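You operate a simulated robot arm through the tools that you are given. There is no shell and no other tool. Be economical: measure what you need, move in short steps, check, and stop when the job is done.

The job below is to be done with a simulated robot arm. You get a single attempt, and the scene is never put back.

TASK
Try the white-banded coupler on both plug gauges and sort it.
Fine: GO in and NO-GO out goes to the PASS tray, all else to the HOLD tray; shut the yellow cover again; leave the other couplers.
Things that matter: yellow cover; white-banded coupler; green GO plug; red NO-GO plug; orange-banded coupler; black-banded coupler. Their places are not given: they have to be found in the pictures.

The check looks at the end state, three seconds after you hand in, the way a careful person would. Anything else that was tipped, shoved, dropped, spilled or broken makes it a failure. A push-on lid holds only when it is set on centred and level and pressed home; a screw cap is set on level and turned clockwise until tight.

THE ROBOT
A 6-joint arm with a two-finger parallel gripper, fixed in place. Base frame: the origin is at the foot of the arm, x ahead of it, y to its left, z up; the work surface is at about z = 0.88. Lengths are in m, angles in degrees, forces in N, time in s.
With the tool pointing down near the work surface it reaches from about 0.26 to 0.66 m from the base axis. Its first joint turns from -66.0 to 66.0 degrees. Payload 2.9 kg.
The tool frame sits at the grasp point between the pads (the TCP): z along the fingers, y along the line on which they close. The tips reach 0.03 m beyond it. The gripper opens to 0.11 m. The fingers are 0.02 m wide and 0.01 m thick; the gripper's body (0.048 by 0.112 m) begins 0.055 m behind the TCP.
Orientation is told as [roll, pitch, yaw] about the base's x, y, z axes, in that order, counted from this pose: with the fingers straight down and closing along the base's y, the tool's x points along the base's -x, its y along +y and its z along -z.

THE INTERFACE
- The arm moves only by the tool arm_command. Its arguments are lists of equal length, an entry for each row: "slide": the shift along the base's x, y, z in m, a list of three; "dr": the turn, a rotation vector about the base's x, y, z in degrees, a list of three. In form: {"slide": [[tx, ty, tz], ...], "dr": [[ax, ay, az], ...]}. A call has 1 to 10 rows; each row is the pose to reach, as a shift and turn from the pose commanded when the call began. "hand" is the gripper command, from -1 (fully open) to 1 (shut), values between in proportion, set as the call begins (left out, the last holds). Rows are played at 5 a second. More than 0.05 m and 8.6 degrees between two rows, or a gripper value outside its range, and nothing of the call is played. A pose out of reach is approached as far as the arm can. The call stops where the force on the tool passes 40 N (or 10 N more than at its start, if that is more) or the arm is blocked; 0.2 s more then pass. The fingers move at their own pace (about 0.108 m/s each) and stop on an object; they squeeze with about 35 N. The grip force told is the motor's: it shows also when the fingers shut on nothing. Time passes only in rows, and 0.2 s behind the last, so rows that repeat a pose let the fingers close. It gives the time, the measured TCP pose, the force on the tool (base axes), the opening and the grip force at its end, in the units of the frame above (readings bear some noise).
- Cameras (640 x 400 px; columns grow to the right, rows downward): "scene" is fixed at [0.0853, 0.4393, 1.3905]; the picture's right is [-0.69, -0.73, 0.00], its down [-0.37, 0.36, -0.86] and it looks along [0.62, -0.59, -0.52] (base axes); focal length 359 px, centre (320, 200). "wrist" rides on the gripper at [-0.036, 0, -0.057] in the tool frame; the picture's right is [0.00, -1.00, 0.00], its down [0.97, 0.00, -0.24] and it looks along [0.24, 0.00, 0.97] (tool axes); focal length 218 px, centre (320, 200).
- grab_frame(camera): a new picture of that camera. It takes no simulated time.
- pixel_to_xyz(camera, pixels): for up to 12 pixels [column, row] of the newest picture of that camera ("zoom" is the newest enlarged one), the place [x, y, z] in the base frame of the surface seen there, good to about 0.003 m. It takes no simulated time.
- close_up(camera, box): a new picture of the part [left, top, right, bottom] of that camera's present view, enlarged. It takes no simulated time.
- job_done(): hands the job in; it is judged then, once.

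Work in short steps. Measure before you move; look again where a grasp or a placing could have gone wrong, and mend it. You have 80 turns and 34 pictures in all, those below and enlarged ones among them. Open the gripper and draw the arm clear of the work before you hand the job in, unless the task says otherwise; then end with one line.

The tools are called after "Emit:" by a JSON object that holds its "name" and its "arguments". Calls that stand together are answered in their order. arm_command: Moves the arm, as the interface text tells. Its arguments: {"type":"object","properties":{"slide":{"type":"array","items":{"type":"array","items":{"type":"number"}}},"dr":{"type":"array","items":{"type":"array","items":{"type":"number"}}},"hand":{"type":"number"}},"required":["slide","dr"]} The other tools are called the same way: grab_frame (camera) takes a picture; pixel_to_xyz (camera, pixels) gives the place of the surface under pixels of a picture; close_up (camera, box) takes an enlarged picture of a part of a camera's view; job_done () hands the job in.

At the start:

```text
time_s: 0.0
tool_pos: [0.4709, -0.1602, 1.1728]
orientation: [-0.1, 0.0, 0.0]
wrist_force: [-0.9, 0.0, 0.5]
finger_gap: 0.1097
grip_force: 0.1
```

scene: 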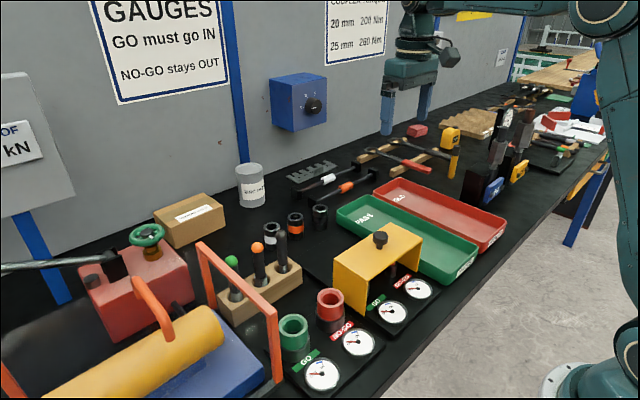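
wrist: 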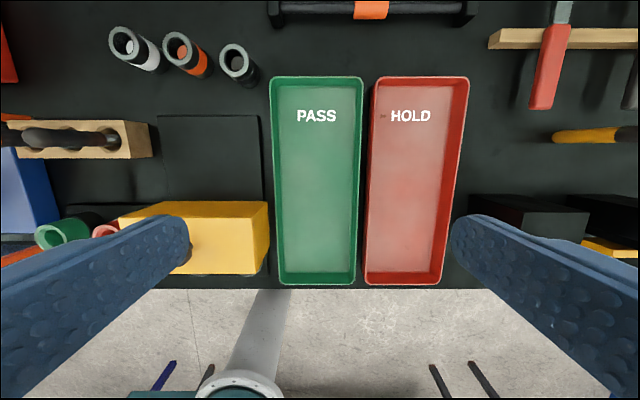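

The scene shows a yellow cover near (378,270), couplers near (272,235), (295,225), (320,215). I take close-ups to identify them.

Emit:
{"name": "close_up", "arguments": {"camera": "scene", "box": [200, 180, 460, 342]}}

Emit:
{"name": "close_up", "arguments": {"camera": "scene", "box": [260, 230, 460, 400]}}

```text
2.46 times, centred on (330, 261) of scene
```

zoom: 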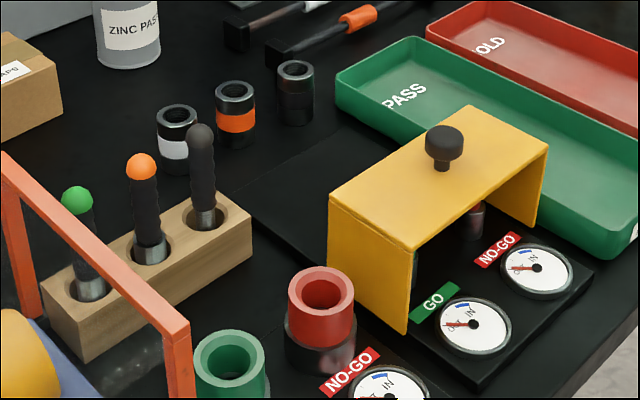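

```text
2.35 times, centred on (360, 315) of scene
```

zoom: 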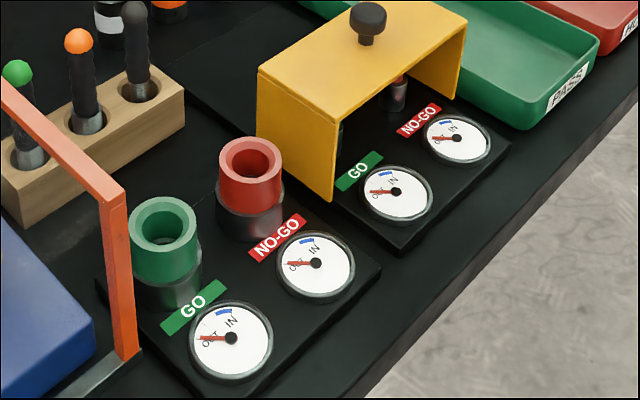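

The plug gauges sit beneath the yellow arch cover; the ring gauges in front left are something else. I measure the cover, plugs and couplers.

Emit:
{"name": "pixel_to_xyz", "arguments": {"camera": "zoom", "pixels": [[368, 12], [366, 42], [258, 72], [334, 110], [467, 20], [390, 2], [333, 198], [262, 138], [458, 92], [395, 92], [396, 192], [458, 140]]}}

Emit:
{"name": "pixel_to_xyz", "arguments": {"camera": "scene", "pixels": [[272, 226], [272, 239], [295, 215], [295, 225], [320, 208], [320, 220], [345, 208], [375, 180], [470, 280], [500, 240], [330, 262], [310, 270]]}}

Emit:
{"name": "pixel_to_xyz", "arguments": {"camera": "wrist", "pixels": [[122, 42], [158, 65], [176, 48], [234, 62], [165, 120], [258, 120], [262, 195], [165, 195], [200, 225], [260, 225], [315, 180], [410, 180]]}}

```text
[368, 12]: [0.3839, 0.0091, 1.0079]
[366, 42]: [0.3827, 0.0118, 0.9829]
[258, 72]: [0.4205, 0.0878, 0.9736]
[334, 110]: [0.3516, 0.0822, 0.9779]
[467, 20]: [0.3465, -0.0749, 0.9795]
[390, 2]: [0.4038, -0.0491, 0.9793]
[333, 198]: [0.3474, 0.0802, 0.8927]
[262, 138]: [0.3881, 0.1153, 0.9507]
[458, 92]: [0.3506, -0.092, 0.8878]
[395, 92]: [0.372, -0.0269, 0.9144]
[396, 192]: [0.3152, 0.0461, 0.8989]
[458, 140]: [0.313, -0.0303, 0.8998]
```

```text
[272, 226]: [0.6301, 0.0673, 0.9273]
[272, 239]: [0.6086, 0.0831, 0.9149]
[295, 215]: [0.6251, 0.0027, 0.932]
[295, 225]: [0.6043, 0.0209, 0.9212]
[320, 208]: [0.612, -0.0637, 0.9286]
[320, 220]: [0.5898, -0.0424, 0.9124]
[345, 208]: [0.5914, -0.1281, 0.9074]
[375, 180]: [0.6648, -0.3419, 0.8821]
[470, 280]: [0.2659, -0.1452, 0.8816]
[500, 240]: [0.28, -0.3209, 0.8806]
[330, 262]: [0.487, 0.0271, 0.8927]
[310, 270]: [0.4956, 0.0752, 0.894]
```

```text
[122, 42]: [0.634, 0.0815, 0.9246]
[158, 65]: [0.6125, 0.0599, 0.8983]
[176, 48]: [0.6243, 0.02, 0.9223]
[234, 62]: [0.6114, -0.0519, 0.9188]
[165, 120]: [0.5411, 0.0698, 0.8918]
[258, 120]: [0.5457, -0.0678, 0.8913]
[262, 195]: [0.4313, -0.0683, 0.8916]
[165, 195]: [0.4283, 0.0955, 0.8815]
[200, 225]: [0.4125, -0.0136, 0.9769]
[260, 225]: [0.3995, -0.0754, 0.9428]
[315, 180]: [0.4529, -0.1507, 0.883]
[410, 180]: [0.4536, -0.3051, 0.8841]
```

Cover spans x 0.35–0.42, y ±0.08, top z 0.979, knob at about (0.384, 0.005). I move sideways above it to look at its knob and at the plate behind (x 0.43–0.545).

Emit:
{"name": "arm_command", "arguments": {"slide": [[0, 0.042, 0], [0, 0.084, 0], [0, 0.126, 0], [0, 0.165, 0]], "dr": [[0, 0, 0], [0, 0, 0], [0, 0, 0], [0, 0, 0]], "hand": -1}}

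Emit:
{"name": "grab_frame", "arguments": {"camera": "wrist"}}

```text
time_s: 1.0
tool_pos: [0.4676, 0.0055, 1.1717]
orientation: [-0.1, 0.0, 0.0]
wrist_force: [-0.5, -0.4, 0.8]
finger_gap: 0.1102
grip_force: 0.1
```

```text
29 pictures are left
```

wrist: 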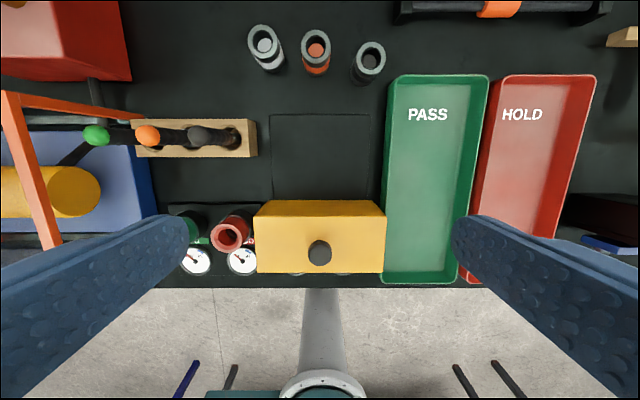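

Emit:
{"name": "close_up", "arguments": {"camera": "wrist", "box": [240, 100, 400, 290]}}

Emit:
{"name": "pixel_to_xyz", "arguments": {"camera": "wrist", "pixels": [[320, 250], [320, 242], [320, 262], [309, 252], [331, 252], [256, 216], [384, 216], [256, 270], [384, 270], [275, 120], [366, 120], [320, 160]]}}

```text
2.11 times, centred on (320, 195) of wrist
```

zoom: 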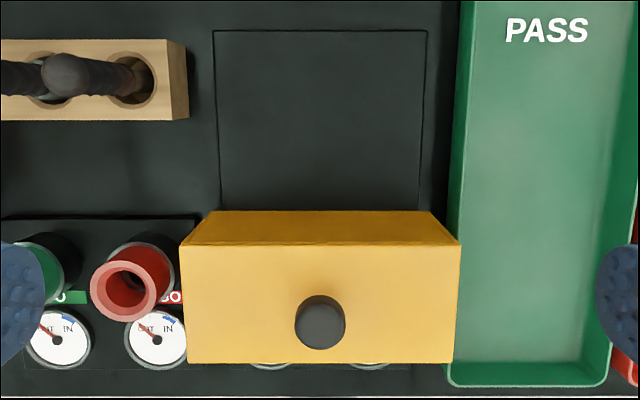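

```text
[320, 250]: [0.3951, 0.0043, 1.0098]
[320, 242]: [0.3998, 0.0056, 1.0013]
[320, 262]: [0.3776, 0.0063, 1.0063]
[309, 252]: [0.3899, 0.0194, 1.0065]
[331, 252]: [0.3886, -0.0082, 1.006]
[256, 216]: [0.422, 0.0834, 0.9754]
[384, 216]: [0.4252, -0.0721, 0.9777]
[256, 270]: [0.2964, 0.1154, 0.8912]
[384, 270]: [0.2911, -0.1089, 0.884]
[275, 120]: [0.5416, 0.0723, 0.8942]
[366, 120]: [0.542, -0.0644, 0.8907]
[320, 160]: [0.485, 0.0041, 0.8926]
```

The cover has a top, two sides and a back, open at the front; the knob centre is about (0.386, 0.005), top z 1.008. I move over it, gripper open, staying at z≈1.07.

Emit:
{"name": "arm_command", "arguments": {"slide": [[-0.03, 0, -0.03], [-0.06, 0, -0.06], [-0.083, 0, -0.1], [-0.083, 0, -0.1]], "dr": [[0, 0, 0], [0, 0, 0], [0, 0, 0], [0, 0, 0]]}}

Emit:
{"name": "grab_frame", "arguments": {"camera": "wrist"}}

```text
time_s: 2.0
tool_pos: [0.3839, 0.005, 1.0739]
orientation: [0.0, 0.0, 0.1]
wrist_force: [0.0, 0.2, 0.3]
finger_gap: 0.1099
grip_force: 0.0
```

```text
27 pictures are left
```

wrist: 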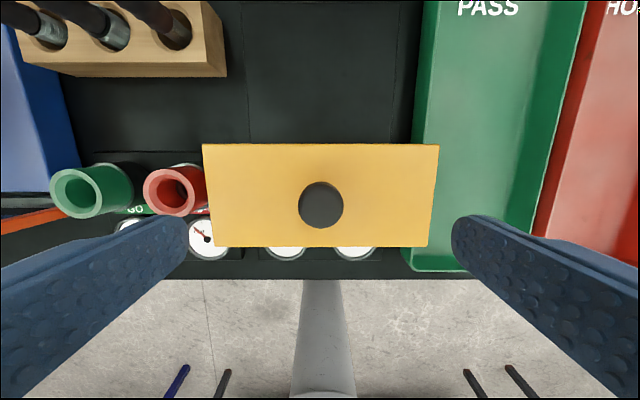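

The knob is centred at (321,205), aligned with the TCP. I descend to z≈1.014 (tips above the cover top) and close.

Emit:
{"name": "arm_command", "arguments": {"slide": [[0.001, 0, -0.03], [0.001, 0, -0.059], [0.001, 0, -0.059]], "dr": [[0, 0, 0], [0, 0, 0], [0, 0, 0]]}}

Emit:
{"name": "arm_command", "arguments": {"slide": [[0, 0, 0], [0, 0, 0], [0, 0, 0], [0, 0, 0]], "dr": [[0, 0, 0], [0, 0, 0], [0, 0, 0], [0, 0, 0]], "hand": 1}}

```text
time_s: 2.8
tool_pos: [0.3906, 0.0055, 1.0112]
orientation: [0.0, 0.0, 0.0]
wrist_force: [0.8, -0.1, -0.4]
finger_gap: 0.1102
grip_force: 0.0
```

```text
time_s: 3.8
tool_pos: [0.3903, 0.0054, 1.0126]
orientation: [0.0, 0.0, -0.2]
wrist_force: [0.6, -6.1, -4.2]
finger_gap: 0.0276
grip_force: 45.1
```

Knob is held (gap 0.0276). I test a small slide backwards (+x) and watch the force.

Emit:
{"name": "arm_command", "arguments": {"slide": [[0.004, 0, 0], [0.008, 0, 0], [0.012, 0, 0]], "dr": [[0, 0, 0], [0, 0, 0], [0, 0, 0]]}}

Emit:
{"name": "grab_frame", "arguments": {"camera": "scene"}}

```text
time_s: 4.6
tool_pos: [0.4003, 0.0045, 1.0123]
orientation: [-0.1, 0.0, 0.1]
wrist_force: [-1.6, -3.5, -13.5]
finger_gap: 0.0274
grip_force: 45.4
```

```text
26 pictures are left
```

scene: 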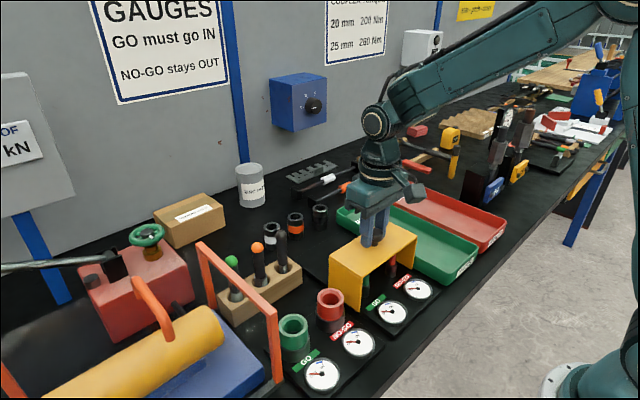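

The cover moves with the hand at low horizontal force. I continue sliding back in small steps.

Emit:
{"name": "arm_command", "arguments": {"slide": [[0.01, 0, 0], [0.02, 0, 0], [0.03, 0, 0], [0.04, 0, 0]], "dr": [[0, 0, 0], [0, 0, 0], [0, 0, 0], [0, 0, 0]]}}

Emit:
{"name": "close_up", "arguments": {"camera": "scene", "box": [260, 180, 460, 342]}}

```text
time_s: 5.6
tool_pos: [0.44, 0.0047, 1.0136]
orientation: [0.0, 0.4, 0.1]
wrist_force: [-0.6, -1.6, -30.6]
finger_gap: 0.0277
grip_force: 44.4
```

```text
2.47 times, centred on (360, 261) of scene
```

zoom: 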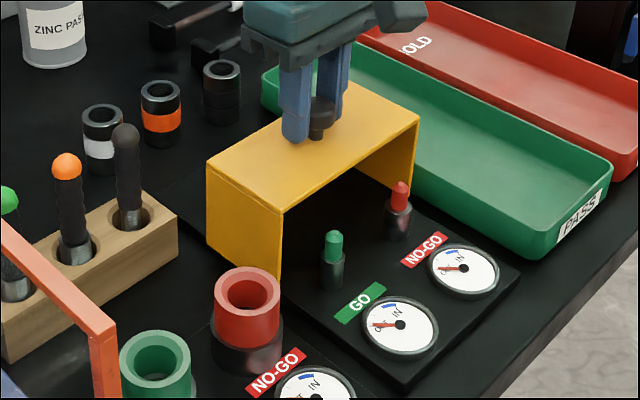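

Plugs (green and red) are now visible in front of the cover, but the vertical force has grown to -30 N. I lower by 1 mm to see whether that relaxes it, and measure the plugs.

Emit:
{"name": "arm_command", "arguments": {"slide": [[0, 0, -0.001], [0, 0, -0.001]], "dr": [[0, 0, 0], [0, 0, 0]]}}

Emit:
{"name": "pixel_to_xyz", "arguments": {"camera": "zoom", "pixels": [[334, 233], [334, 245], [333, 270], [400, 184], [400, 195], [399, 220], [284, 275], [415, 185], [281, 212], [418, 118], [320, 108]]}}

```text
time_s: 6.2
tool_pos: [0.4405, 0.0057, 1.012]
orientation: [0.0, 0.2, 0.0]
wrist_force: [-0.1, -0.3, -25.7]
finger_gap: 0.0274
grip_force: 44.8
```

```text
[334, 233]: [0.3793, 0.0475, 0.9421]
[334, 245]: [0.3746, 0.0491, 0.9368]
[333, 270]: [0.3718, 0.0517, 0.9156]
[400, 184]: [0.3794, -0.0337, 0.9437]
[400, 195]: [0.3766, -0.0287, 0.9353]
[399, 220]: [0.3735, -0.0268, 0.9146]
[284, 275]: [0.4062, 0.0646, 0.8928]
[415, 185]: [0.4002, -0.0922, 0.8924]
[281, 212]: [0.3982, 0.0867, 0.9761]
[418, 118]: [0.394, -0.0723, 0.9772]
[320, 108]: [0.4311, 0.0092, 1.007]
```

Green plug is near (0.375, 0.048), red near (0.375, -0.031), tops z≈0.945. I release the knob to relax the force, then regrip and slide farther.

Emit:
{"name": "arm_command", "arguments": {"slide": [[0, 0, 0], [0, 0, 0]], "dr": [[0, 0, 0], [0, 0, 0]], "hand": 0.2}}

Emit:
{"name": "arm_command", "arguments": {"slide": [[0, 0, 0], [0, 0, 0], [0, 0, 0], [0, 0, 0]], "dr": [[0, 0, 0], [0, 0, 0], [0, 0, 0], [0, 0, 0]], "hand": 1}}

Emit:
{"name": "arm_command", "arguments": {"slide": [[0.01, 0, 0], [0.02, 0, 0], [0.03, 0, 0], [0.035, 0, 0], [0.035, 0, 0]], "dr": [[0, 0, 0], [0, 0, 0], [0, 0, 0], [0, 0, 0], [0, 0, 0]]}}

```text
time_s: 6.8
tool_pos: [0.4414, 0.004, 1.0149]
orientation: [0.1, -0.2, 0.0]
wrist_force: [-0.7, 0.4, 0.2]
finger_gap: 0.0442
grip_force: 0.0
```

```text
time_s: 7.8
tool_pos: [0.4413, 0.0054, 1.0142]
orientation: [0.0, -0.2, 0.0]
wrist_force: [0.6, 1.0, 7.8]
finger_gap: 0.0275
grip_force: 44.5
```

```text
time_s: 9.0
tool_pos: [0.4741, 0.0052, 1.0139]
orientation: [0.0, 0.0, 0.1]
wrist_force: [0.1, 11.1, 10.4]
finger_gap: 0.0275
grip_force: 44.5
```

Still sliding freely. I push it another 0.03 back, then check.

Emit:
{"name": "arm_command", "arguments": {"slide": [[0.01, 0, 0], [0.02, 0, 0], [0.03, 0, 0]], "dr": [[0, 0, 0], [0, 0, 0], [0, 0, 0]]}}

Emit:
{"name": "arm_command", "arguments": {"slide": [[0, 0, 0], [0, 0, 0]], "dr": [[0, 0, 0], [0, 0, 0]], "hand": 0.2}}

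Emit:
{"name": "grab_frame", "arguments": {"camera": "scene"}}

```text
time_s: 9.8
tool_pos: [0.5039, 0.0053, 1.0132]
orientation: [0.0, 0.1, 0.0]
wrist_force: [-1.5, 5.5, 22.1]
finger_gap: 0.0275
grip_force: 44.7
```

```text
time_s: 10.4
tool_pos: [0.5051, 0.0048, 1.0115]
orientation: [0.0, 0.1, 0.0]
wrist_force: [0.4, -0.8, 0.3]
finger_gap: 0.0441
grip_force: 0.0
```

```text
24 pictures are left
```

scene: 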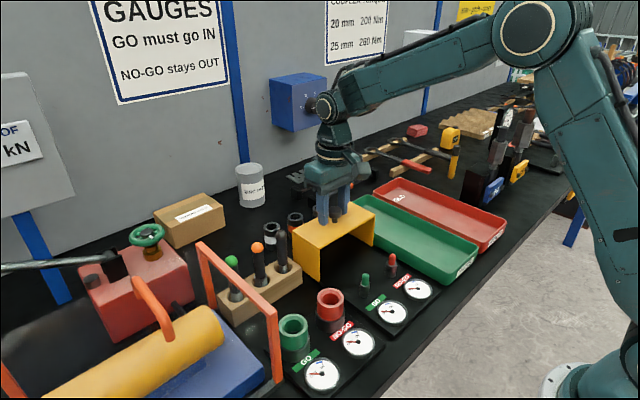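

The cover is slid back (front x≈0.465), plugs exposed. I raise the hand clear of the knob and move to look at the white-banded coupler.

Emit:
{"name": "arm_command", "arguments": {"slide": [[0, 0, 0.04], [0, 0, 0.08], [0.03, 0.03, 0.085], [0.06, 0.06, 0.085], [0.08, 0.072, 0.085], [0.08, 0.072, 0.085]], "dr": [[0, 0, 0], [0, 0, 0], [0, 0, 0], [0, 0, 0], [0, 0, 0], [0, 0, 0]]}}

Emit:
{"name": "grab_frame", "arguments": {"camera": "wrist"}}

```text
time_s: 11.8
tool_pos: [0.5878, 0.0774, 1.0985]
orientation: [0.0, 0.1, 0.0]
wrist_force: [1.0, -0.5, -0.4]
finger_gap: 0.0437
grip_force: 0.1
```

```text
23 pictures are left
```

wrist: 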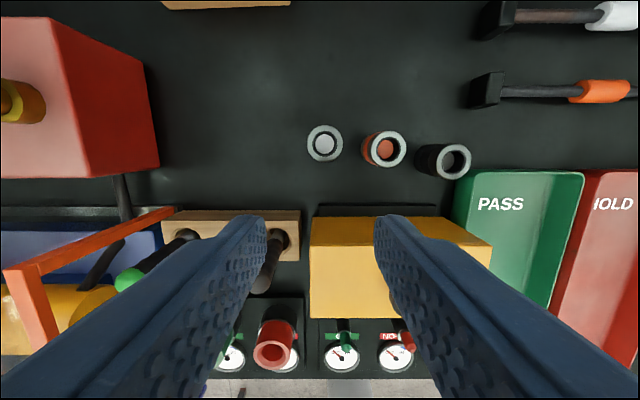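

The couplers appear at (325,143), (384,149), (442,161); I zoom and measure.

Emit:
{"name": "close_up", "arguments": {"camera": "wrist", "box": [290, 105, 490, 195]}}

Emit:
{"name": "pixel_to_xyz", "arguments": {"camera": "zoom", "pixels": [[59, 122], [167, 122], [113, 70], [113, 174], [113, 122], [240, 140], [370, 143], [302, 90], [302, 187], [302, 140]]}}

```text
3.20 times, centred on (390, 150) of wrist
```

zoom: 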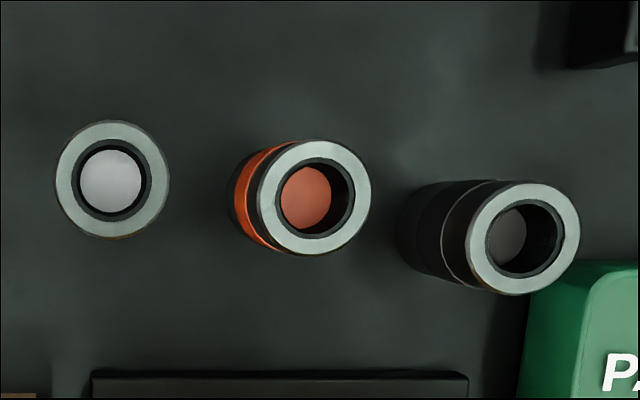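

```text
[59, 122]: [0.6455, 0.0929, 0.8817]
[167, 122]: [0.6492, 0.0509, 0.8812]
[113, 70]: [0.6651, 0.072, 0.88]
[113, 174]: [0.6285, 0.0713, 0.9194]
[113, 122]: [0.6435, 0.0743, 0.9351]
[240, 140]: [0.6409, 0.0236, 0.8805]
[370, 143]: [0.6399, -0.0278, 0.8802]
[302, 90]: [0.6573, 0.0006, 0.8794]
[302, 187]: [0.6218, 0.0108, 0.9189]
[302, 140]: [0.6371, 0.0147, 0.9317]
```

Emit:
{"name": "pixel_to_xyz", "arguments": {"camera": "zoom", "pixels": [[65, 180], [160, 180], [112, 131], [112, 229], [112, 180], [262, 197], [361, 197], [313, 150], [313, 245], [305, 197], [523, 192], [505, 235]]}}

```text
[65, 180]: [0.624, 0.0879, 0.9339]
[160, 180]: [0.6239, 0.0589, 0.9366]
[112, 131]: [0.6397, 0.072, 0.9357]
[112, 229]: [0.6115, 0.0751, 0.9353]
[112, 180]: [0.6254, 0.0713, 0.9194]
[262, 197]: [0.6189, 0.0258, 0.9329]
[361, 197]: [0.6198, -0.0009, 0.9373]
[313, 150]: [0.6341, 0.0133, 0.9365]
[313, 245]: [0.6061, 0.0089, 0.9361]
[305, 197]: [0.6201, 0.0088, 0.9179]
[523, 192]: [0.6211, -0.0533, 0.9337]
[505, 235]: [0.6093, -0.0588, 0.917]
```

White coupler: centre (0.625, 0.073), rim z 0.935, OD ≈0.034. I move over it with the gripper at 0.055 opening and come down part-way to check alignment.

Emit:
{"name": "arm_command", "arguments": {"slide": [[0.02, -0.002, 0], [0.039, -0.004, 0], [0.039, -0.004, -0.04], [0.039, -0.004, -0.08], [0.039, -0.004, -0.08]], "dr": [[0, 0, 0], [0, 0, 0], [0, 0, 0], [0, 0, 0], [0, 0, 0]], "hand": 0}}

Emit:
{"name": "grab_frame", "arguments": {"camera": "wrist"}}

```text
time_s: 13.0
tool_pos: [0.6225, 0.0752, 1.0161]
orientation: [0.0, -0.1, 0.0]
wrist_force: [0.2, 0.1, -0.9]
finger_gap: 0.0548
grip_force: 0.0
```

```text
21 pictures are left
```

wrist: 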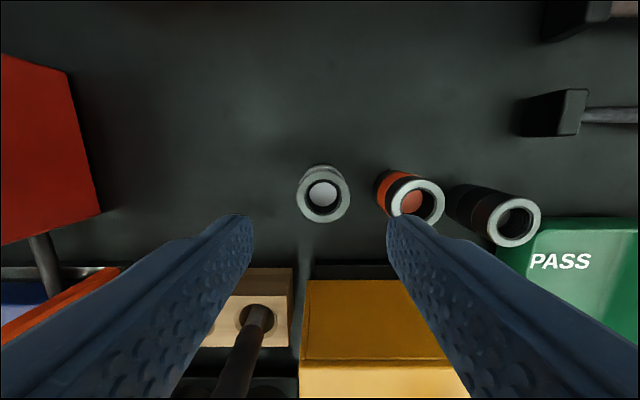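

Rim centre is at (323,194); by the camera geometry it lies ~5 mm farther in x and ~2 mm less in y than the TCP. I verify with measurement.

Emit:
{"name": "pixel_to_xyz", "arguments": {"camera": "wrist", "pixels": [[302, 195], [345, 195], [323, 175], [323, 217], [323, 194], [390, 200], [414, 184]]}}

```text
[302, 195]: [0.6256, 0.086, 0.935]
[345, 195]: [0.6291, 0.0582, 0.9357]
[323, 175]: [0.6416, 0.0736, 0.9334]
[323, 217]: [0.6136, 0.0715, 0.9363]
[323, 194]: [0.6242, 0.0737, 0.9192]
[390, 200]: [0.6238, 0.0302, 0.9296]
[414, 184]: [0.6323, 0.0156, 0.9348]
```

Centre ≈(0.627, 0.072). I shift +3 mm x, -1 mm y and go down to TCP z≈0.92.

Emit:
{"name": "arm_command", "arguments": {"slide": [[0.003, -0.001, 0], [0.003, -0.001, -0.035], [0.003, -0.001, -0.07], [0.003, -0.001, -0.097], [0.003, -0.001, -0.097]], "dr": [[0, 0, 0], [0, 0, 0], [0, 0, 0], [0, 0, 0], [0, 0, 0]]}}

Emit:
{"name": "arm_command", "arguments": {"slide": [[0, 0, 0], [0, 0, 0], [0, 0, 0]], "dr": [[0, 0, 0], [0, 0, 0], [0, 0, 0]], "hand": 1}}

Emit:
{"name": "arm_command", "arguments": {"slide": [[0, 0, 0.04], [0, 0, 0.08], [0, 0, 0.12], [0, 0, 0.15], [0, 0, 0.15]], "dr": [[0, 0, 0], [0, 0, 0], [0, 0, 0], [0, 0, 0], [0, 0, 0]]}}

Emit:
{"name": "grab_frame", "arguments": {"camera": "wrist"}}

```text
time_s: 14.2
tool_pos: [0.6263, 0.073, 0.9185]
orientation: [0.0, 0.0, 0.1]
wrist_force: [0.5, -0.8, -0.5]
finger_gap: 0.055
grip_force: 0.1
```

```text
time_s: 15.0
tool_pos: [0.6255, 0.0731, 0.9177]
orientation: [0.0, 0.0, 0.0]
wrist_force: [0.8, -0.3, 0.7]
finger_gap: 0.0353
grip_force: 35.0
```

```text
time_s: 16.2
tool_pos: [0.6277, 0.0742, 1.0705]
orientation: [0.0, 0.1, 0.0]
wrist_force: [0.8, -1.5, -1.7]
finger_gap: 0.035
grip_force: 35.3
```

```text
20 pictures are left
```

wrist: 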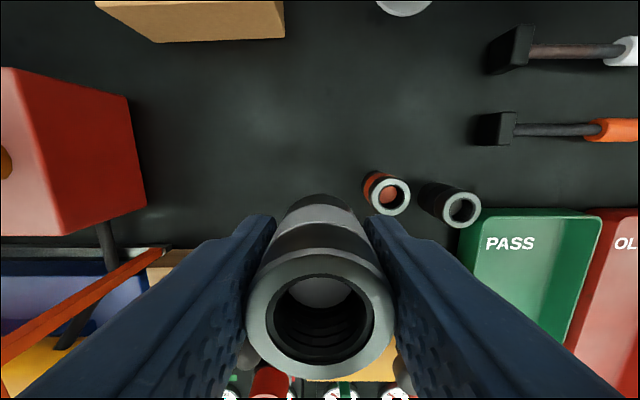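

Coupler held centred (gap 0.035). I take a scene close-up of the plugs to locate them exactly.

Emit:
{"name": "close_up", "arguments": {"camera": "scene", "box": [340, 240, 440, 302]}}

```text
6.40 times, centred on (390, 271) of scene
```

zoom: 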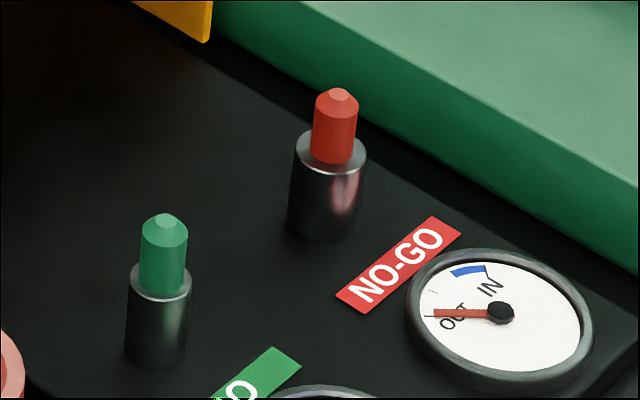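

Emit:
{"name": "pixel_to_xyz", "arguments": {"camera": "zoom", "pixels": [[164, 219], [147, 232], [182, 232], [164, 240], [135, 278], [187, 278], [158, 340], [339, 94], [321, 105], [354, 105], [305, 148], [360, 150]]}}

```text
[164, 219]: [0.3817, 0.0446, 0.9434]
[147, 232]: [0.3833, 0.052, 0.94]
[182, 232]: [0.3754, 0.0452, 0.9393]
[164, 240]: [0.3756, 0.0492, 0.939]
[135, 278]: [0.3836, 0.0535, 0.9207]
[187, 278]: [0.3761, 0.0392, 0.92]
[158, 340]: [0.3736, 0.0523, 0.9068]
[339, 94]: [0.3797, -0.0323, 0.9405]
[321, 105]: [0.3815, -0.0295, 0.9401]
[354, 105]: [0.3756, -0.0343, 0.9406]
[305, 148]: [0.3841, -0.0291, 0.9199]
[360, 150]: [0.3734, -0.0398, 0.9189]
```

Green plug axis ≈(0.380, 0.046), red ≈(0.379, -0.033), tops 0.943, shoulders 0.920. Checking the height of the screwdriver-like handles beside the path.

Emit:
{"name": "pixel_to_xyz", "arguments": {"camera": "scene", "pixels": [[281, 236], [257, 247], [232, 262], [329, 292], [293, 322], [335, 213]]}}

```text
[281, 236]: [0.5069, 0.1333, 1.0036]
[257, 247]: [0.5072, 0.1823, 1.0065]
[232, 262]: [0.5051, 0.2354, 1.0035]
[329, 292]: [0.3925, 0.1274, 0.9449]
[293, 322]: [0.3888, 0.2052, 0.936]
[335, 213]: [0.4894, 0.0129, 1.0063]
```

Path is clear (handles top 1.006 at y≥0.13). I carry the coupler above the green plug at z≈1.07.

Emit:
{"name": "arm_command", "arguments": {"slide": [[-0.04, -0.0255, 0], [-0.085, -0.0255, 0], [-0.13, -0.0255, 0], [-0.175, -0.0255, 0], [-0.215, -0.0255, 0], [-0.2475, -0.0255, 0], [-0.2475, -0.0255, 0], [-0.2475, -0.0255, 0]], "dr": [[0, 0, 0], [0, 0, 0], [0, 0, 0], [0, 0, 0], [0, 0, 0], [0, 0, 0], [0, 0, 0], [0, 0, 0]]}}

Emit:
{"name": "arm_command", "arguments": {"slide": [[0, 0, -0.03], [0, 0, -0.06], [0, 0, -0.078], [0, 0, -0.078]], "dr": [[0, 0, 0], [0, 0, 0], [0, 0, 0], [0, 0, 0]]}}

Emit:
{"name": "close_up", "arguments": {"camera": "scene", "box": [310, 210, 440, 292]}}

```text
time_s: 18.0
tool_pos: [0.3808, 0.0447, 1.0705]
orientation: [0.0, 0.0, 0.0]
wrist_force: [0.4, -0.1, -2.2]
finger_gap: 0.0349
grip_force: 35.3
```

```text
time_s: 19.0
tool_pos: [0.3805, 0.0456, 0.9935]
orientation: [-0.1, 0.1, 0.0]
wrist_force: [0.2, 0.2, -2.1]
finger_gap: 0.0344
grip_force: 34.7
```

```text
4.88 times, centred on (375, 251) of scene
```

zoom: 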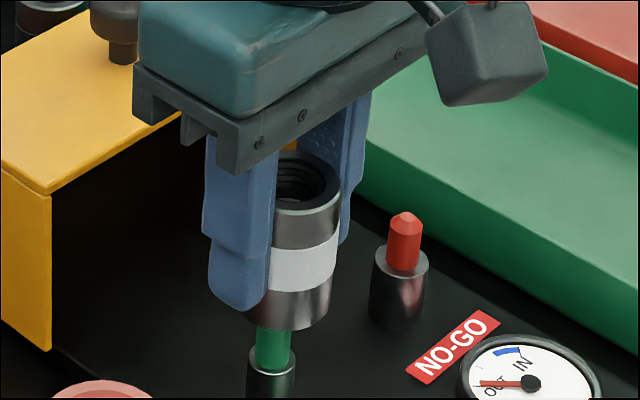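

The coupler appears slightly right of the green pin in this view. I zoom tighter to measure the offset.

Emit:
{"name": "close_up", "arguments": {"camera": "scene", "box": [340, 235, 400, 295]}}

Emit:
{"name": "close_up", "arguments": {"camera": "wrist", "box": [220, 200, 420, 400]}}

```text
6.67 times, centred on (370, 265) of scene
```

zoom: 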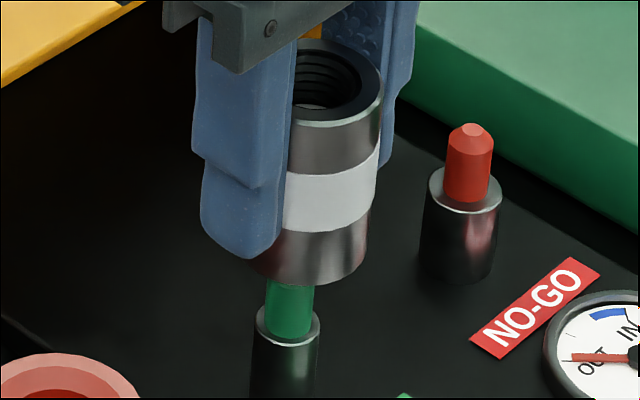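

```text
2.00 times, centred on (320, 300) of wrist
```

zoom: 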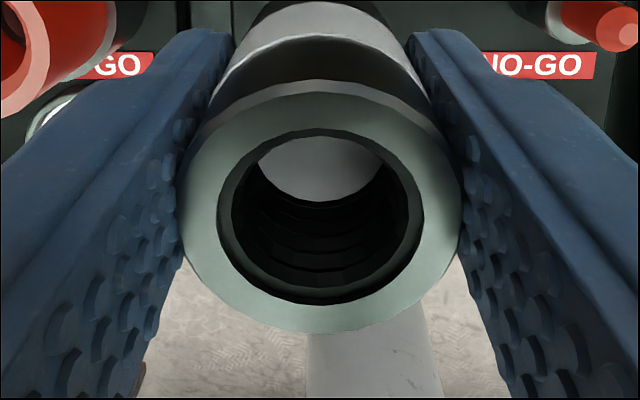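

I measure the rim of the held coupler in the wrist zoom to fix its height and x offset relative to the TCP.

Emit:
{"name": "pixel_to_xyz", "arguments": {"camera": "zoom", "pixels": [[200, 210], [440, 210], [320, 115], [320, 320], [250, 300], [390, 300]]}}

```text
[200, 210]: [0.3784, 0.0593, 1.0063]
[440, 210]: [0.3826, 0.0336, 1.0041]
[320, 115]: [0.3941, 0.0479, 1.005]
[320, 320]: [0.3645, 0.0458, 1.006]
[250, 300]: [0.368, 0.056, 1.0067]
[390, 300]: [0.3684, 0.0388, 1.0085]
```

The held coupler is at (0.380, 0.0465), bottom z≈0.951; scene suggests ~1.5 mm shift toward +x+y. I apply (+1,+1) mm and lower in small steps onto the pin.

Emit:
{"name": "arm_command", "arguments": {"slide": [[0.001, 0.001, 0], [0.001, 0.001, -0.005], [0.001, 0.001, -0.01], [0.001, 0.001, -0.015], [0.001, 0.001, -0.02], [0.001, 0.001, -0.025]], "dr": [[0, 0, 0], [0, 0, 0], [0, 0, 0], [0, 0, 0], [0, 0, 0], [0, 0, 0]]}}

Emit:
{"name": "close_up", "arguments": {"camera": "scene", "box": [340, 235, 400, 295]}}

```text
time_s: 20.4
tool_pos: [0.3807, 0.0485, 0.9671]
orientation: [0.0, 0.1, 0.0]
wrist_force: [0.5, 0.1, -2.9]
finger_gap: 0.0311
grip_force: 35.4
```

```text
6.67 times, centred on (370, 265) of scene
```

zoom: 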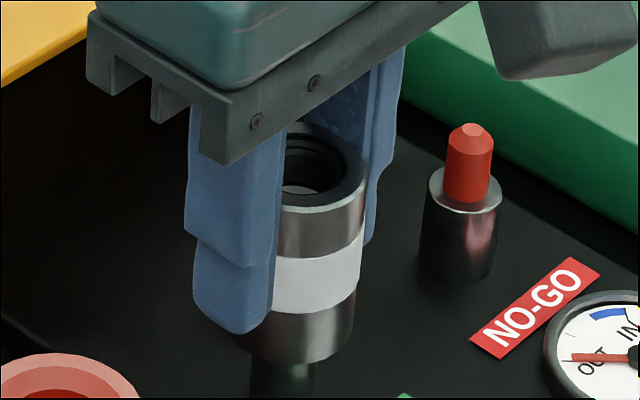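

The finger gap fell to 0.031, so the coupler may have shifted in the grip. I look from the wrist.

Emit:
{"name": "grab_frame", "arguments": {"camera": "wrist"}}

Emit:
{"name": "pixel_to_xyz", "arguments": {"camera": "wrist", "pixels": [[320, 360], [320, 250], [260, 300], [380, 300], [270, 350], [370, 350]]}}

```text
14 pictures are left
```

wrist: 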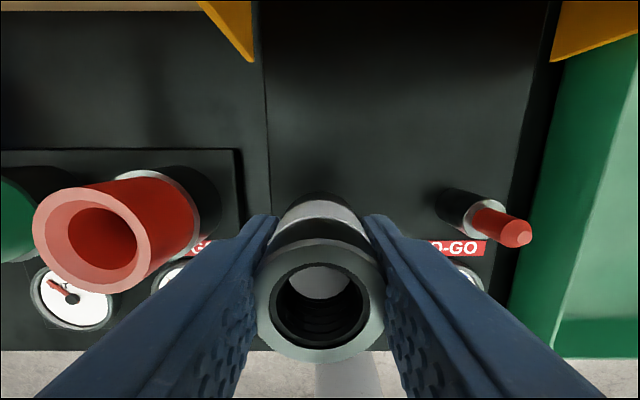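

```text
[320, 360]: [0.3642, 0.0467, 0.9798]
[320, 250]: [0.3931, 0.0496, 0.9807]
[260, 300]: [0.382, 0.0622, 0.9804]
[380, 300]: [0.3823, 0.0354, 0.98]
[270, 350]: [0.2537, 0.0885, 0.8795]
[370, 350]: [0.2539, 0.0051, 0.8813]
```

The pictures show the coupler unchanged in the fingers, its bottom just above the post shoulder. I repeat the reading without motion.

Emit:
{"name": "arm_command", "arguments": {"slide": [[0, 0, 0]], "dr": [[0, 0, 0]]}}

```text
time_s: 20.8
tool_pos: [0.3802, 0.0487, 0.9689]
orientation: [0.0, 0.0, 0.1]
wrist_force: [0.1, 0.1, -2.7]
finger_gap: 0.0313
grip_force: 34.8
```

Gap is steady at 0.031 and forces are nil. I continue downward in 2 mm steps to feel the shoulder.

Emit:
{"name": "arm_command", "arguments": {"slide": [[0, 0, -0.002], [0, 0, -0.004], [0, 0, -0.006], [0, 0, -0.008], [0, 0, -0.01]], "dr": [[0, 0, 0], [0, 0, 0], [0, 0, 0], [0, 0, 0], [0, 0, 0]]}}

```text
time_s: 22.0
tool_pos: [0.3813, 0.0458, 0.9563]
orientation: [-0.1, 0.0, -0.1]
wrist_force: [-1.0, -7.1, 1.3]
finger_gap: 0.0314
grip_force: 34.9
```

There is slight contact with a -7 N side force in y, so it is self-aligning. I shift y by -1 mm and keep lowering.

Emit:
{"name": "arm_command", "arguments": {"slide": [[0, -0.001, 0], [0, -0.001, -0.003], [0, -0.001, -0.006], [0, -0.001, -0.009]], "dr": [[0, 0, 0], [0, 0, 0], [0, 0, 0], [0, 0, 0]]}}

Emit:
{"name": "close_up", "arguments": {"camera": "scene", "box": [330, 250, 440, 325]}}

```text
time_s: 23.0
tool_pos: [0.3815, 0.0458, 0.9484]
orientation: [0.0, -0.1, 0.0]
wrist_force: [0.3, -0.5, -2.1]
finger_gap: 0.0312
grip_force: 35.1
```

```text
5.33 times, centred on (385, 288) of scene
```

zoom: 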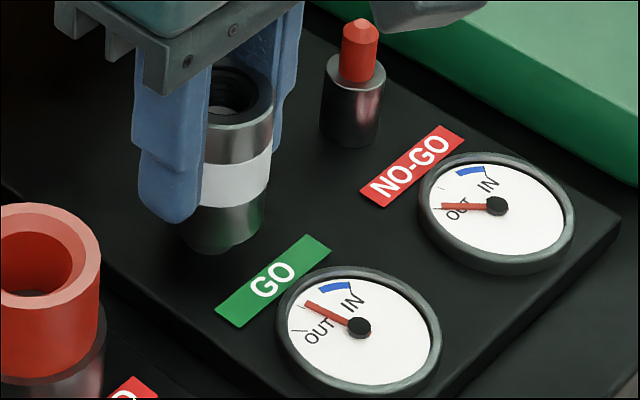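

The GO dial is moving towards IN. I continue lowering gently until it seats.

Emit:
{"name": "arm_command", "arguments": {"slide": [[0, 0, -0.003], [0, 0, -0.006], [0, 0, -0.009], [0, 0, -0.012]], "dr": [[0, 0, 0], [0, 0, 0], [0, 0, 0], [0, 0, 0]]}}

Emit:
{"name": "close_up", "arguments": {"camera": "scene", "box": [330, 250, 440, 325]}}

```text
time_s: 24.0
tool_pos: [0.3807, 0.0458, 0.9373]
orientation: [-0.1, 0.2, 0.0]
wrist_force: [-0.9, -10.4, 0.6]
finger_gap: 0.0314
grip_force: 35.3
```

```text
5.33 times, centred on (385, 288) of scene
```

zoom: 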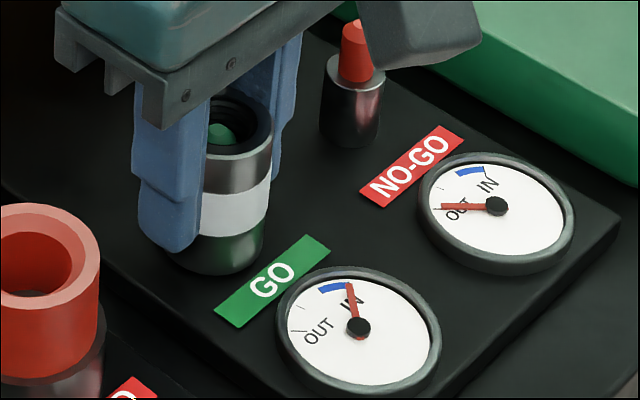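

GO reads IN; the pin shows inside the through-bore. I press 3 mm more, with -1 mm y relief, to confirm it is fully seated.

Emit:
{"name": "arm_command", "arguments": {"slide": [[0, -0.001, 0], [0, -0.001, -0.002], [0, -0.001, -0.003], [0, -0.001, -0.003]], "dr": [[0, 0, 0], [0, 0, 0], [0, 0, 0], [0, 0, 0]]}}

```text
time_s: 25.0
tool_pos: [0.3807, 0.046, 0.9348]
orientation: [0.1, 0.0, -0.1]
wrist_force: [-10.0, -8.3, 21.0]
finger_gap: 0.0314
grip_force: 34.5
```

Seated firmly (21 N): GO goes IN. I draw it straight up off the green plug.

Emit:
{"name": "arm_command", "arguments": {"slide": [[0, -0.0005, 0.005], [0, -0.0005, 0.015], [0, -0.0005, 0.03], [0, -0.0005, 0.045], [0, -0.0005, 0.06], [0, -0.0005, 0.075], [0, -0.0005, 0.075]], "dr": [[0, 0, 0], [0, 0, 0], [0, 0, 0], [0, 0, 0], [0, 0, 0], [0, 0, 0], [0, 0, 0]]}}

Emit:
{"name": "arm_command", "arguments": {"slide": [[0, -0.03, 0], [0, -0.06, 0], [0, -0.08, 0], [0, -0.08, 0]], "dr": [[0, 0, 0], [0, 0, 0], [0, 0, 0], [0, 0, 0]]}}

Emit:
{"name": "close_up", "arguments": {"camera": "scene", "box": [330, 220, 440, 300]}}

```text
time_s: 26.6
tool_pos: [0.3797, 0.0461, 1.0096]
orientation: [0.0, 0.1, 0.0]
wrist_force: [-0.3, -0.1, -2.8]
finger_gap: 0.031
grip_force: 34.9
```

```text
time_s: 27.6
tool_pos: [0.3819, -0.0357, 1.0101]
orientation: [0.0, 0.0, 0.0]
wrist_force: [-0.3, -0.1, -3.2]
finger_gap: 0.0311
grip_force: 35.0
```

```text
5.00 times, centred on (385, 260) of scene
```

zoom: 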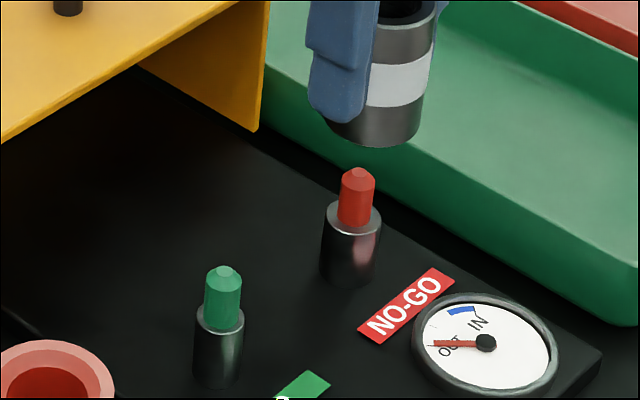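

Relative position over the red plug looks the same as it did over the green. I lower to just above the shoulder, then press gently.

Emit:
{"name": "arm_command", "arguments": {"slide": [[0, 0, -0.012], [0, 0, -0.024], [0, 0, -0.034], [0, 0, -0.041]], "dr": [[0, 0, 0], [0, 0, 0], [0, 0, 0], [0, 0, 0]]}}

Emit:
{"name": "arm_command", "arguments": {"slide": [[0, 0, -0.002], [0, 0, -0.004], [0, 0, -0.006], [0, 0, -0.008], [0, 0, -0.01]], "dr": [[0, 0, 0], [0, 0, 0], [0, 0, 0], [0, 0, 0], [0, 0, 0]]}}

Emit:
{"name": "close_up", "arguments": {"camera": "scene", "box": [350, 230, 450, 300]}}

```text
time_s: 28.6
tool_pos: [0.3817, -0.0344, 0.9695]
orientation: [0.0, 0.0, 0.0]
wrist_force: [-0.4, -0.5, -2.5]
finger_gap: 0.031
grip_force: 35.2
```

```text
time_s: 29.8
tool_pos: [0.3811, -0.0363, 0.9577]
orientation: [0.0, -0.1, 0.1]
wrist_force: [4.1, -1.4, -3.3]
finger_gap: 0.0309
grip_force: 34.7
```

```text
5.71 times, centred on (400, 265) of scene
```

zoom: 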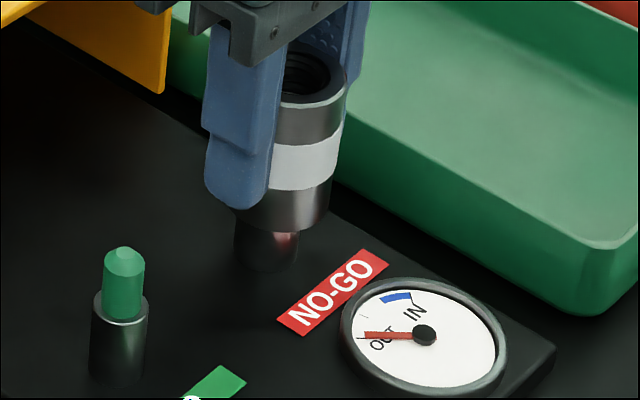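

Not yet any vertical contact; needle at OUT. I keep lowering in 2 mm steps.

Emit:
{"name": "arm_command", "arguments": {"slide": [[0.001, 0, -0.002], [0.001, 0, -0.004], [0.001, 0, -0.006], [0.001, 0, -0.008]], "dr": [[0, 0, 0], [0, 0, 0], [0, 0, 0], [0, 0, 0]]}}

```text
time_s: 30.8
tool_pos: [0.3831, -0.0352, 0.9503]
orientation: [-0.1, -0.1, -0.1]
wrist_force: [-2.1, -5.6, 36.6]
finger_gap: 0.0312
grip_force: 34.5
```

Vertical contact, 37 N. I look at the dial and the coupler.

Emit:
{"name": "close_up", "arguments": {"camera": "scene", "box": [350, 230, 450, 300]}}

```text
5.71 times, centred on (400, 265) of scene
```

zoom: 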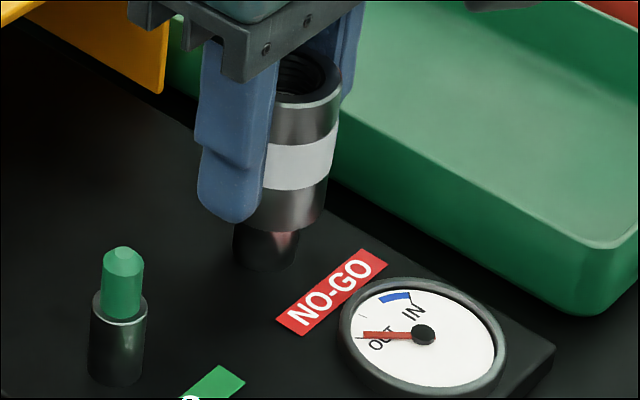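

The coupler rests on the red shoulder, needle OUT. To be sure it isn't just misaligned, I sweep it a couple of mm around under light pressure.

Emit:
{"name": "arm_command", "arguments": {"slide": [[0, 0, 0.001], [0.001, 0, 0.001], [0.001, 0.001, 0.001], [0, 0.0015, 0.001], [-0.001, 0.001, 0.001], [-0.0015, 0, 0.001], [-0.001, -0.001, 0.001], [0, -0.0015, 0.001], [0.001, -0.001, 0.001], [0, 0, 0.001]], "dr": [[0, 0, 0], [0, 0, 0], [0, 0, 0], [0, 0, 0], [0, 0, 0], [0, 0, 0], [0, 0, 0], [0, 0, 0], [0, 0, 0], [0, 0, 0]]}}

```text
time_s: 33.0
tool_pos: [0.3813, -0.0346, 0.9497]
orientation: [0.0, -0.1, 0.1]
wrist_force: [6.9, -9.2, 21.4]
finger_gap: 0.0311
grip_force: 34.8
```

Still carried (21 N). One larger sweep of ±3 mm to be certain.

Emit:
{"name": "arm_command", "arguments": {"slide": [[0.0015, 0, 0], [0.003, 0, 0], [0.002, 0.002, 0], [0, 0.003, 0], [-0.002, 0.002, 0], [-0.003, 0, 0], [-0.002, -0.002, 0], [0, -0.003, 0], [0.002, -0.002, 0], [0, 0, -0.001]], "dr": [[0, 0, 0], [0, 0, 0], [0, 0, 0], [0, 0, 0], [0, 0, 0], [0, 0, 0], [0, 0, 0], [0, 0, 0], [0, 0, 0], [0, 0, 0]]}}

Emit:
{"name": "close_up", "arguments": {"camera": "scene", "box": [350, 230, 450, 300]}}

```text
time_s: 35.2
tool_pos: [0.3839, -0.0345, 0.9508]
orientation: [-0.1, -0.2, -0.1]
wrist_force: [8.6, -1.6, 29.3]
finger_gap: 0.0313
grip_force: 35.1
```

```text
5.71 times, centred on (400, 265) of scene
```

zoom: 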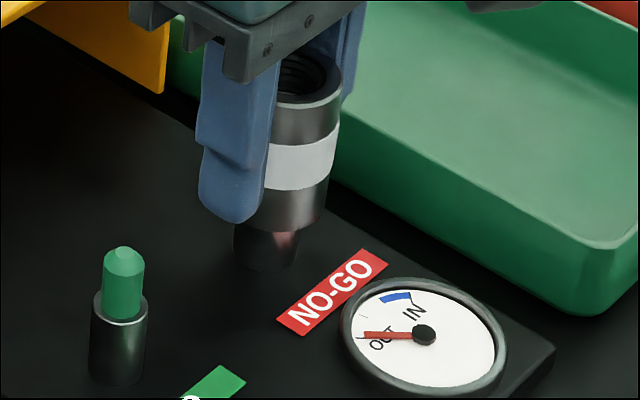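

NO-GO stays OUT: coupler is a PASS. I lift it off and carry it over the green PASS tray (≈0.42, -0.153).

Emit:
{"name": "arm_command", "arguments": {"slide": [[0, 0, 0.01], [0, 0, 0.03], [0, 0, 0.055], [0, 0, 0.08], [0.01, -0.03, 0.08], [0.02, -0.06, 0.08], [0.03, -0.09, 0.08], [0.038, -0.118, 0.08], [0.038, -0.118, 0.08]], "dr": [[0, 0, 0], [0, 0, 0], [0, 0, 0], [0, 0, 0], [0, 0, 0], [0, 0, 0], [0, 0, 0], [0, 0, 0], [0, 0, 0]]}}

Emit:
{"name": "grab_frame", "arguments": {"camera": "wrist"}}

Emit:
{"name": "pixel_to_xyz", "arguments": {"camera": "wrist", "pixels": [[320, 100], [320, 150], [260, 60], [390, 60], [320, 330], [320, 260]]}}

```text
time_s: 37.2
tool_pos: [0.4191, -0.153, 1.0305]
orientation: [0.0, 0.0, 0.0]
wrist_force: [0.6, 0.0, -2.2]
finger_gap: 0.0314
grip_force: 34.3
```

```text
7 pictures are left
```

wrist: 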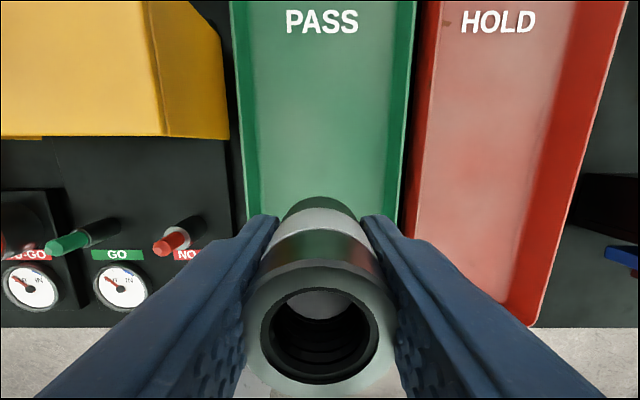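

```text
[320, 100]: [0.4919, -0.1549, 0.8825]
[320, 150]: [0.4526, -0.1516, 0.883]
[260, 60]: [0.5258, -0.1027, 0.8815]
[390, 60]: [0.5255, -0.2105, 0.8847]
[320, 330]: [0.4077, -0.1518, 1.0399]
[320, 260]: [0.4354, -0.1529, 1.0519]
```

Centred over the tray floor (z 0.883, y -0.10…-0.21). I lower, then find the floor by touch.

Emit:
{"name": "arm_command", "arguments": {"slide": [[0, 0, -0.04], [0, 0, -0.08], [0, 0, -0.102], [0, 0, -0.107], [0, 0, -0.107]], "dr": [[0, 0, 0], [0, 0, 0], [0, 0, 0], [0, 0, 0], [0, 0, 0]]}}

Emit:
{"name": "arm_command", "arguments": {"slide": [[0, 0, -0.002], [0, 0, -0.004], [0, 0, -0.005], [0, 0, -0.005]], "dr": [[0, 0, 0], [0, 0, 0], [0, 0, 0], [0, 0, 0]]}}

```text
time_s: 38.4
tool_pos: [0.4205, -0.1522, 0.9239]
orientation: [0.0, 0.0, 0.0]
wrist_force: [-0.8, -0.2, -2.2]
finger_gap: 0.0314
grip_force: 35.2
```

```text
time_s: 39.4
tool_pos: [0.4205, -0.1522, 0.9189]
orientation: [0.0, 0.0, -0.1]
wrist_force: [-9.2, 1.0, 20.2]
finger_gap: 0.0312
grip_force: 35.3
```

Floor contact (20 N). I back off 1 mm, and open the fingers to about 0.055.

Emit:
{"name": "arm_command", "arguments": {"slide": [[0, 0, 0.001], [0, 0, 0.001]], "dr": [[0, 0, 0], [0, 0, 0]]}}

Emit:
{"name": "arm_command", "arguments": {"slide": [[0, 0, 0], [0, 0, 0], [0, 0, 0]], "dr": [[0, 0, 0], [0, 0, 0], [0, 0, 0]], "hand": 0}}

Emit:
{"name": "arm_command", "arguments": {"slide": [[0, 0, 0.03], [0, 0, 0.065], [0, 0, 0.1], [0, 0, 0.14], [0, 0, 0.17]], "dr": [[0, 0, 0], [0, 0, 0], [0, 0, 0], [0, 0, 0], [0, 0, 0]]}}

Emit:
{"name": "grab_frame", "arguments": {"camera": "scene"}}

```text
time_s: 40.0
tool_pos: [0.4194, -0.152, 0.9201]
orientation: [0.0, 0.0, 0.0]
wrist_force: [-7.8, -2.3, 17.4]
finger_gap: 0.0311
grip_force: 34.8
```

```text
time_s: 40.8
tool_pos: [0.4213, -0.1519, 0.9188]
orientation: [0.0, 0.0, 0.0]
wrist_force: [0.7, 0.5, 0.0]
finger_gap: 0.0551
grip_force: 0.0
```

```text
time_s: 42.0
tool_pos: [0.4176, -0.1541, 1.0906]
orientation: [0.0, 0.0, 0.1]
wrist_force: [0.9, -1.0, -0.6]
finger_gap: 0.055
grip_force: 0.1
```

```text
6 pictures are left
```

scene: 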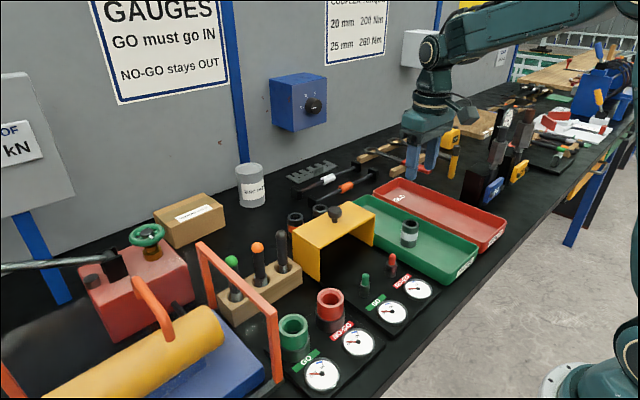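

The coupler stands upright in the PASS tray at (409,233). Now I return above the cover knob (≈0.505, 0.005).

Emit:
{"name": "arm_command", "arguments": {"slide": [[0.02, 0.035, 0], [0.04, 0.075, 0], [0.06, 0.115, 0], [0.08, 0.15, 0], [0.085, 0.158, 0], [0.085, 0.158, 0]], "dr": [[0, 0, 0], [0, 0, 0], [0, 0, 0], [0, 0, 0], [0, 0, 0], [0, 0, 0]]}}

Emit:
{"name": "grab_frame", "arguments": {"camera": "wrist"}}

Emit:
{"name": "pixel_to_xyz", "arguments": {"camera": "wrist", "pixels": [[320, 200], [320, 215]]}}

```text
time_s: 43.4
tool_pos: [0.5067, 0.0086, 1.0903]
orientation: [0.1, -0.1, -0.1]
wrist_force: [0.0, -0.2, 0.4]
finger_gap: 0.055
grip_force: 0.1
```

```text
5 pictures are left
```

wrist: 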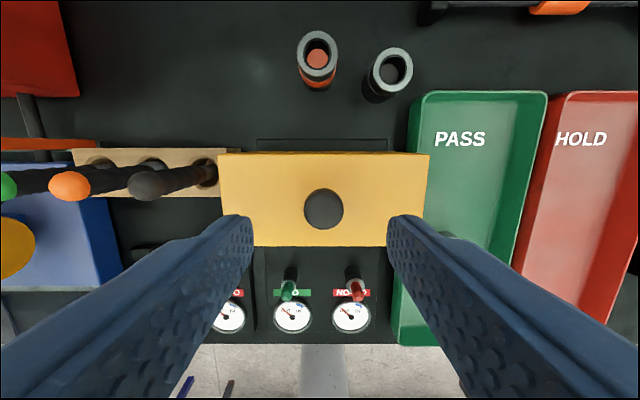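

```text
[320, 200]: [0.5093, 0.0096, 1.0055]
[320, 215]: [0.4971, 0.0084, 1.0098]
```

Knob at (323,210): I shift (-3.5, -2.5) mm, descend to z≈1.013, and grip.

Emit:
{"name": "arm_command", "arguments": {"slide": [[-0.0035, -0.0025, -0.02], [-0.0035, -0.0025, -0.05], [-0.0035, -0.0025, -0.077], [-0.0035, -0.0025, -0.077]], "dr": [[0, 0, 0], [0, 0, 0], [0, 0, 0], [0, 0, 0]]}}

Emit:
{"name": "arm_command", "arguments": {"slide": [[0, 0, 0], [0, 0, 0], [0, 0, 0]], "dr": [[0, 0, 0], [0, 0, 0], [0, 0, 0]], "hand": 1}}

Emit:
{"name": "arm_command", "arguments": {"slide": [[-0.01, 0, 0], [-0.02, 0, 0], [-0.03, 0, 0], [-0.04, 0, 0]], "dr": [[0, 0, 0], [0, 0, 0], [0, 0, 0], [0, 0, 0]]}}

```text
time_s: 44.4
tool_pos: [0.5055, 0.0046, 1.0124]
orientation: [0.0, -0.1, 0.0]
wrist_force: [-0.2, -0.2, -0.7]
finger_gap: 0.055
grip_force: 0.1
```

```text
time_s: 45.2
tool_pos: [0.5051, 0.0049, 1.0127]
orientation: [0.0, 0.0, 0.0]
wrist_force: [0.8, 8.2, -3.8]
finger_gap: 0.0274
grip_force: 45.2
```

```text
time_s: 46.2
tool_pos: [0.4636, 0.0044, 1.0126]
orientation: [0.0, 0.0, 0.3]
wrist_force: [1.6, 29.0, 0.6]
finger_gap: 0.0277
grip_force: 45.1
```

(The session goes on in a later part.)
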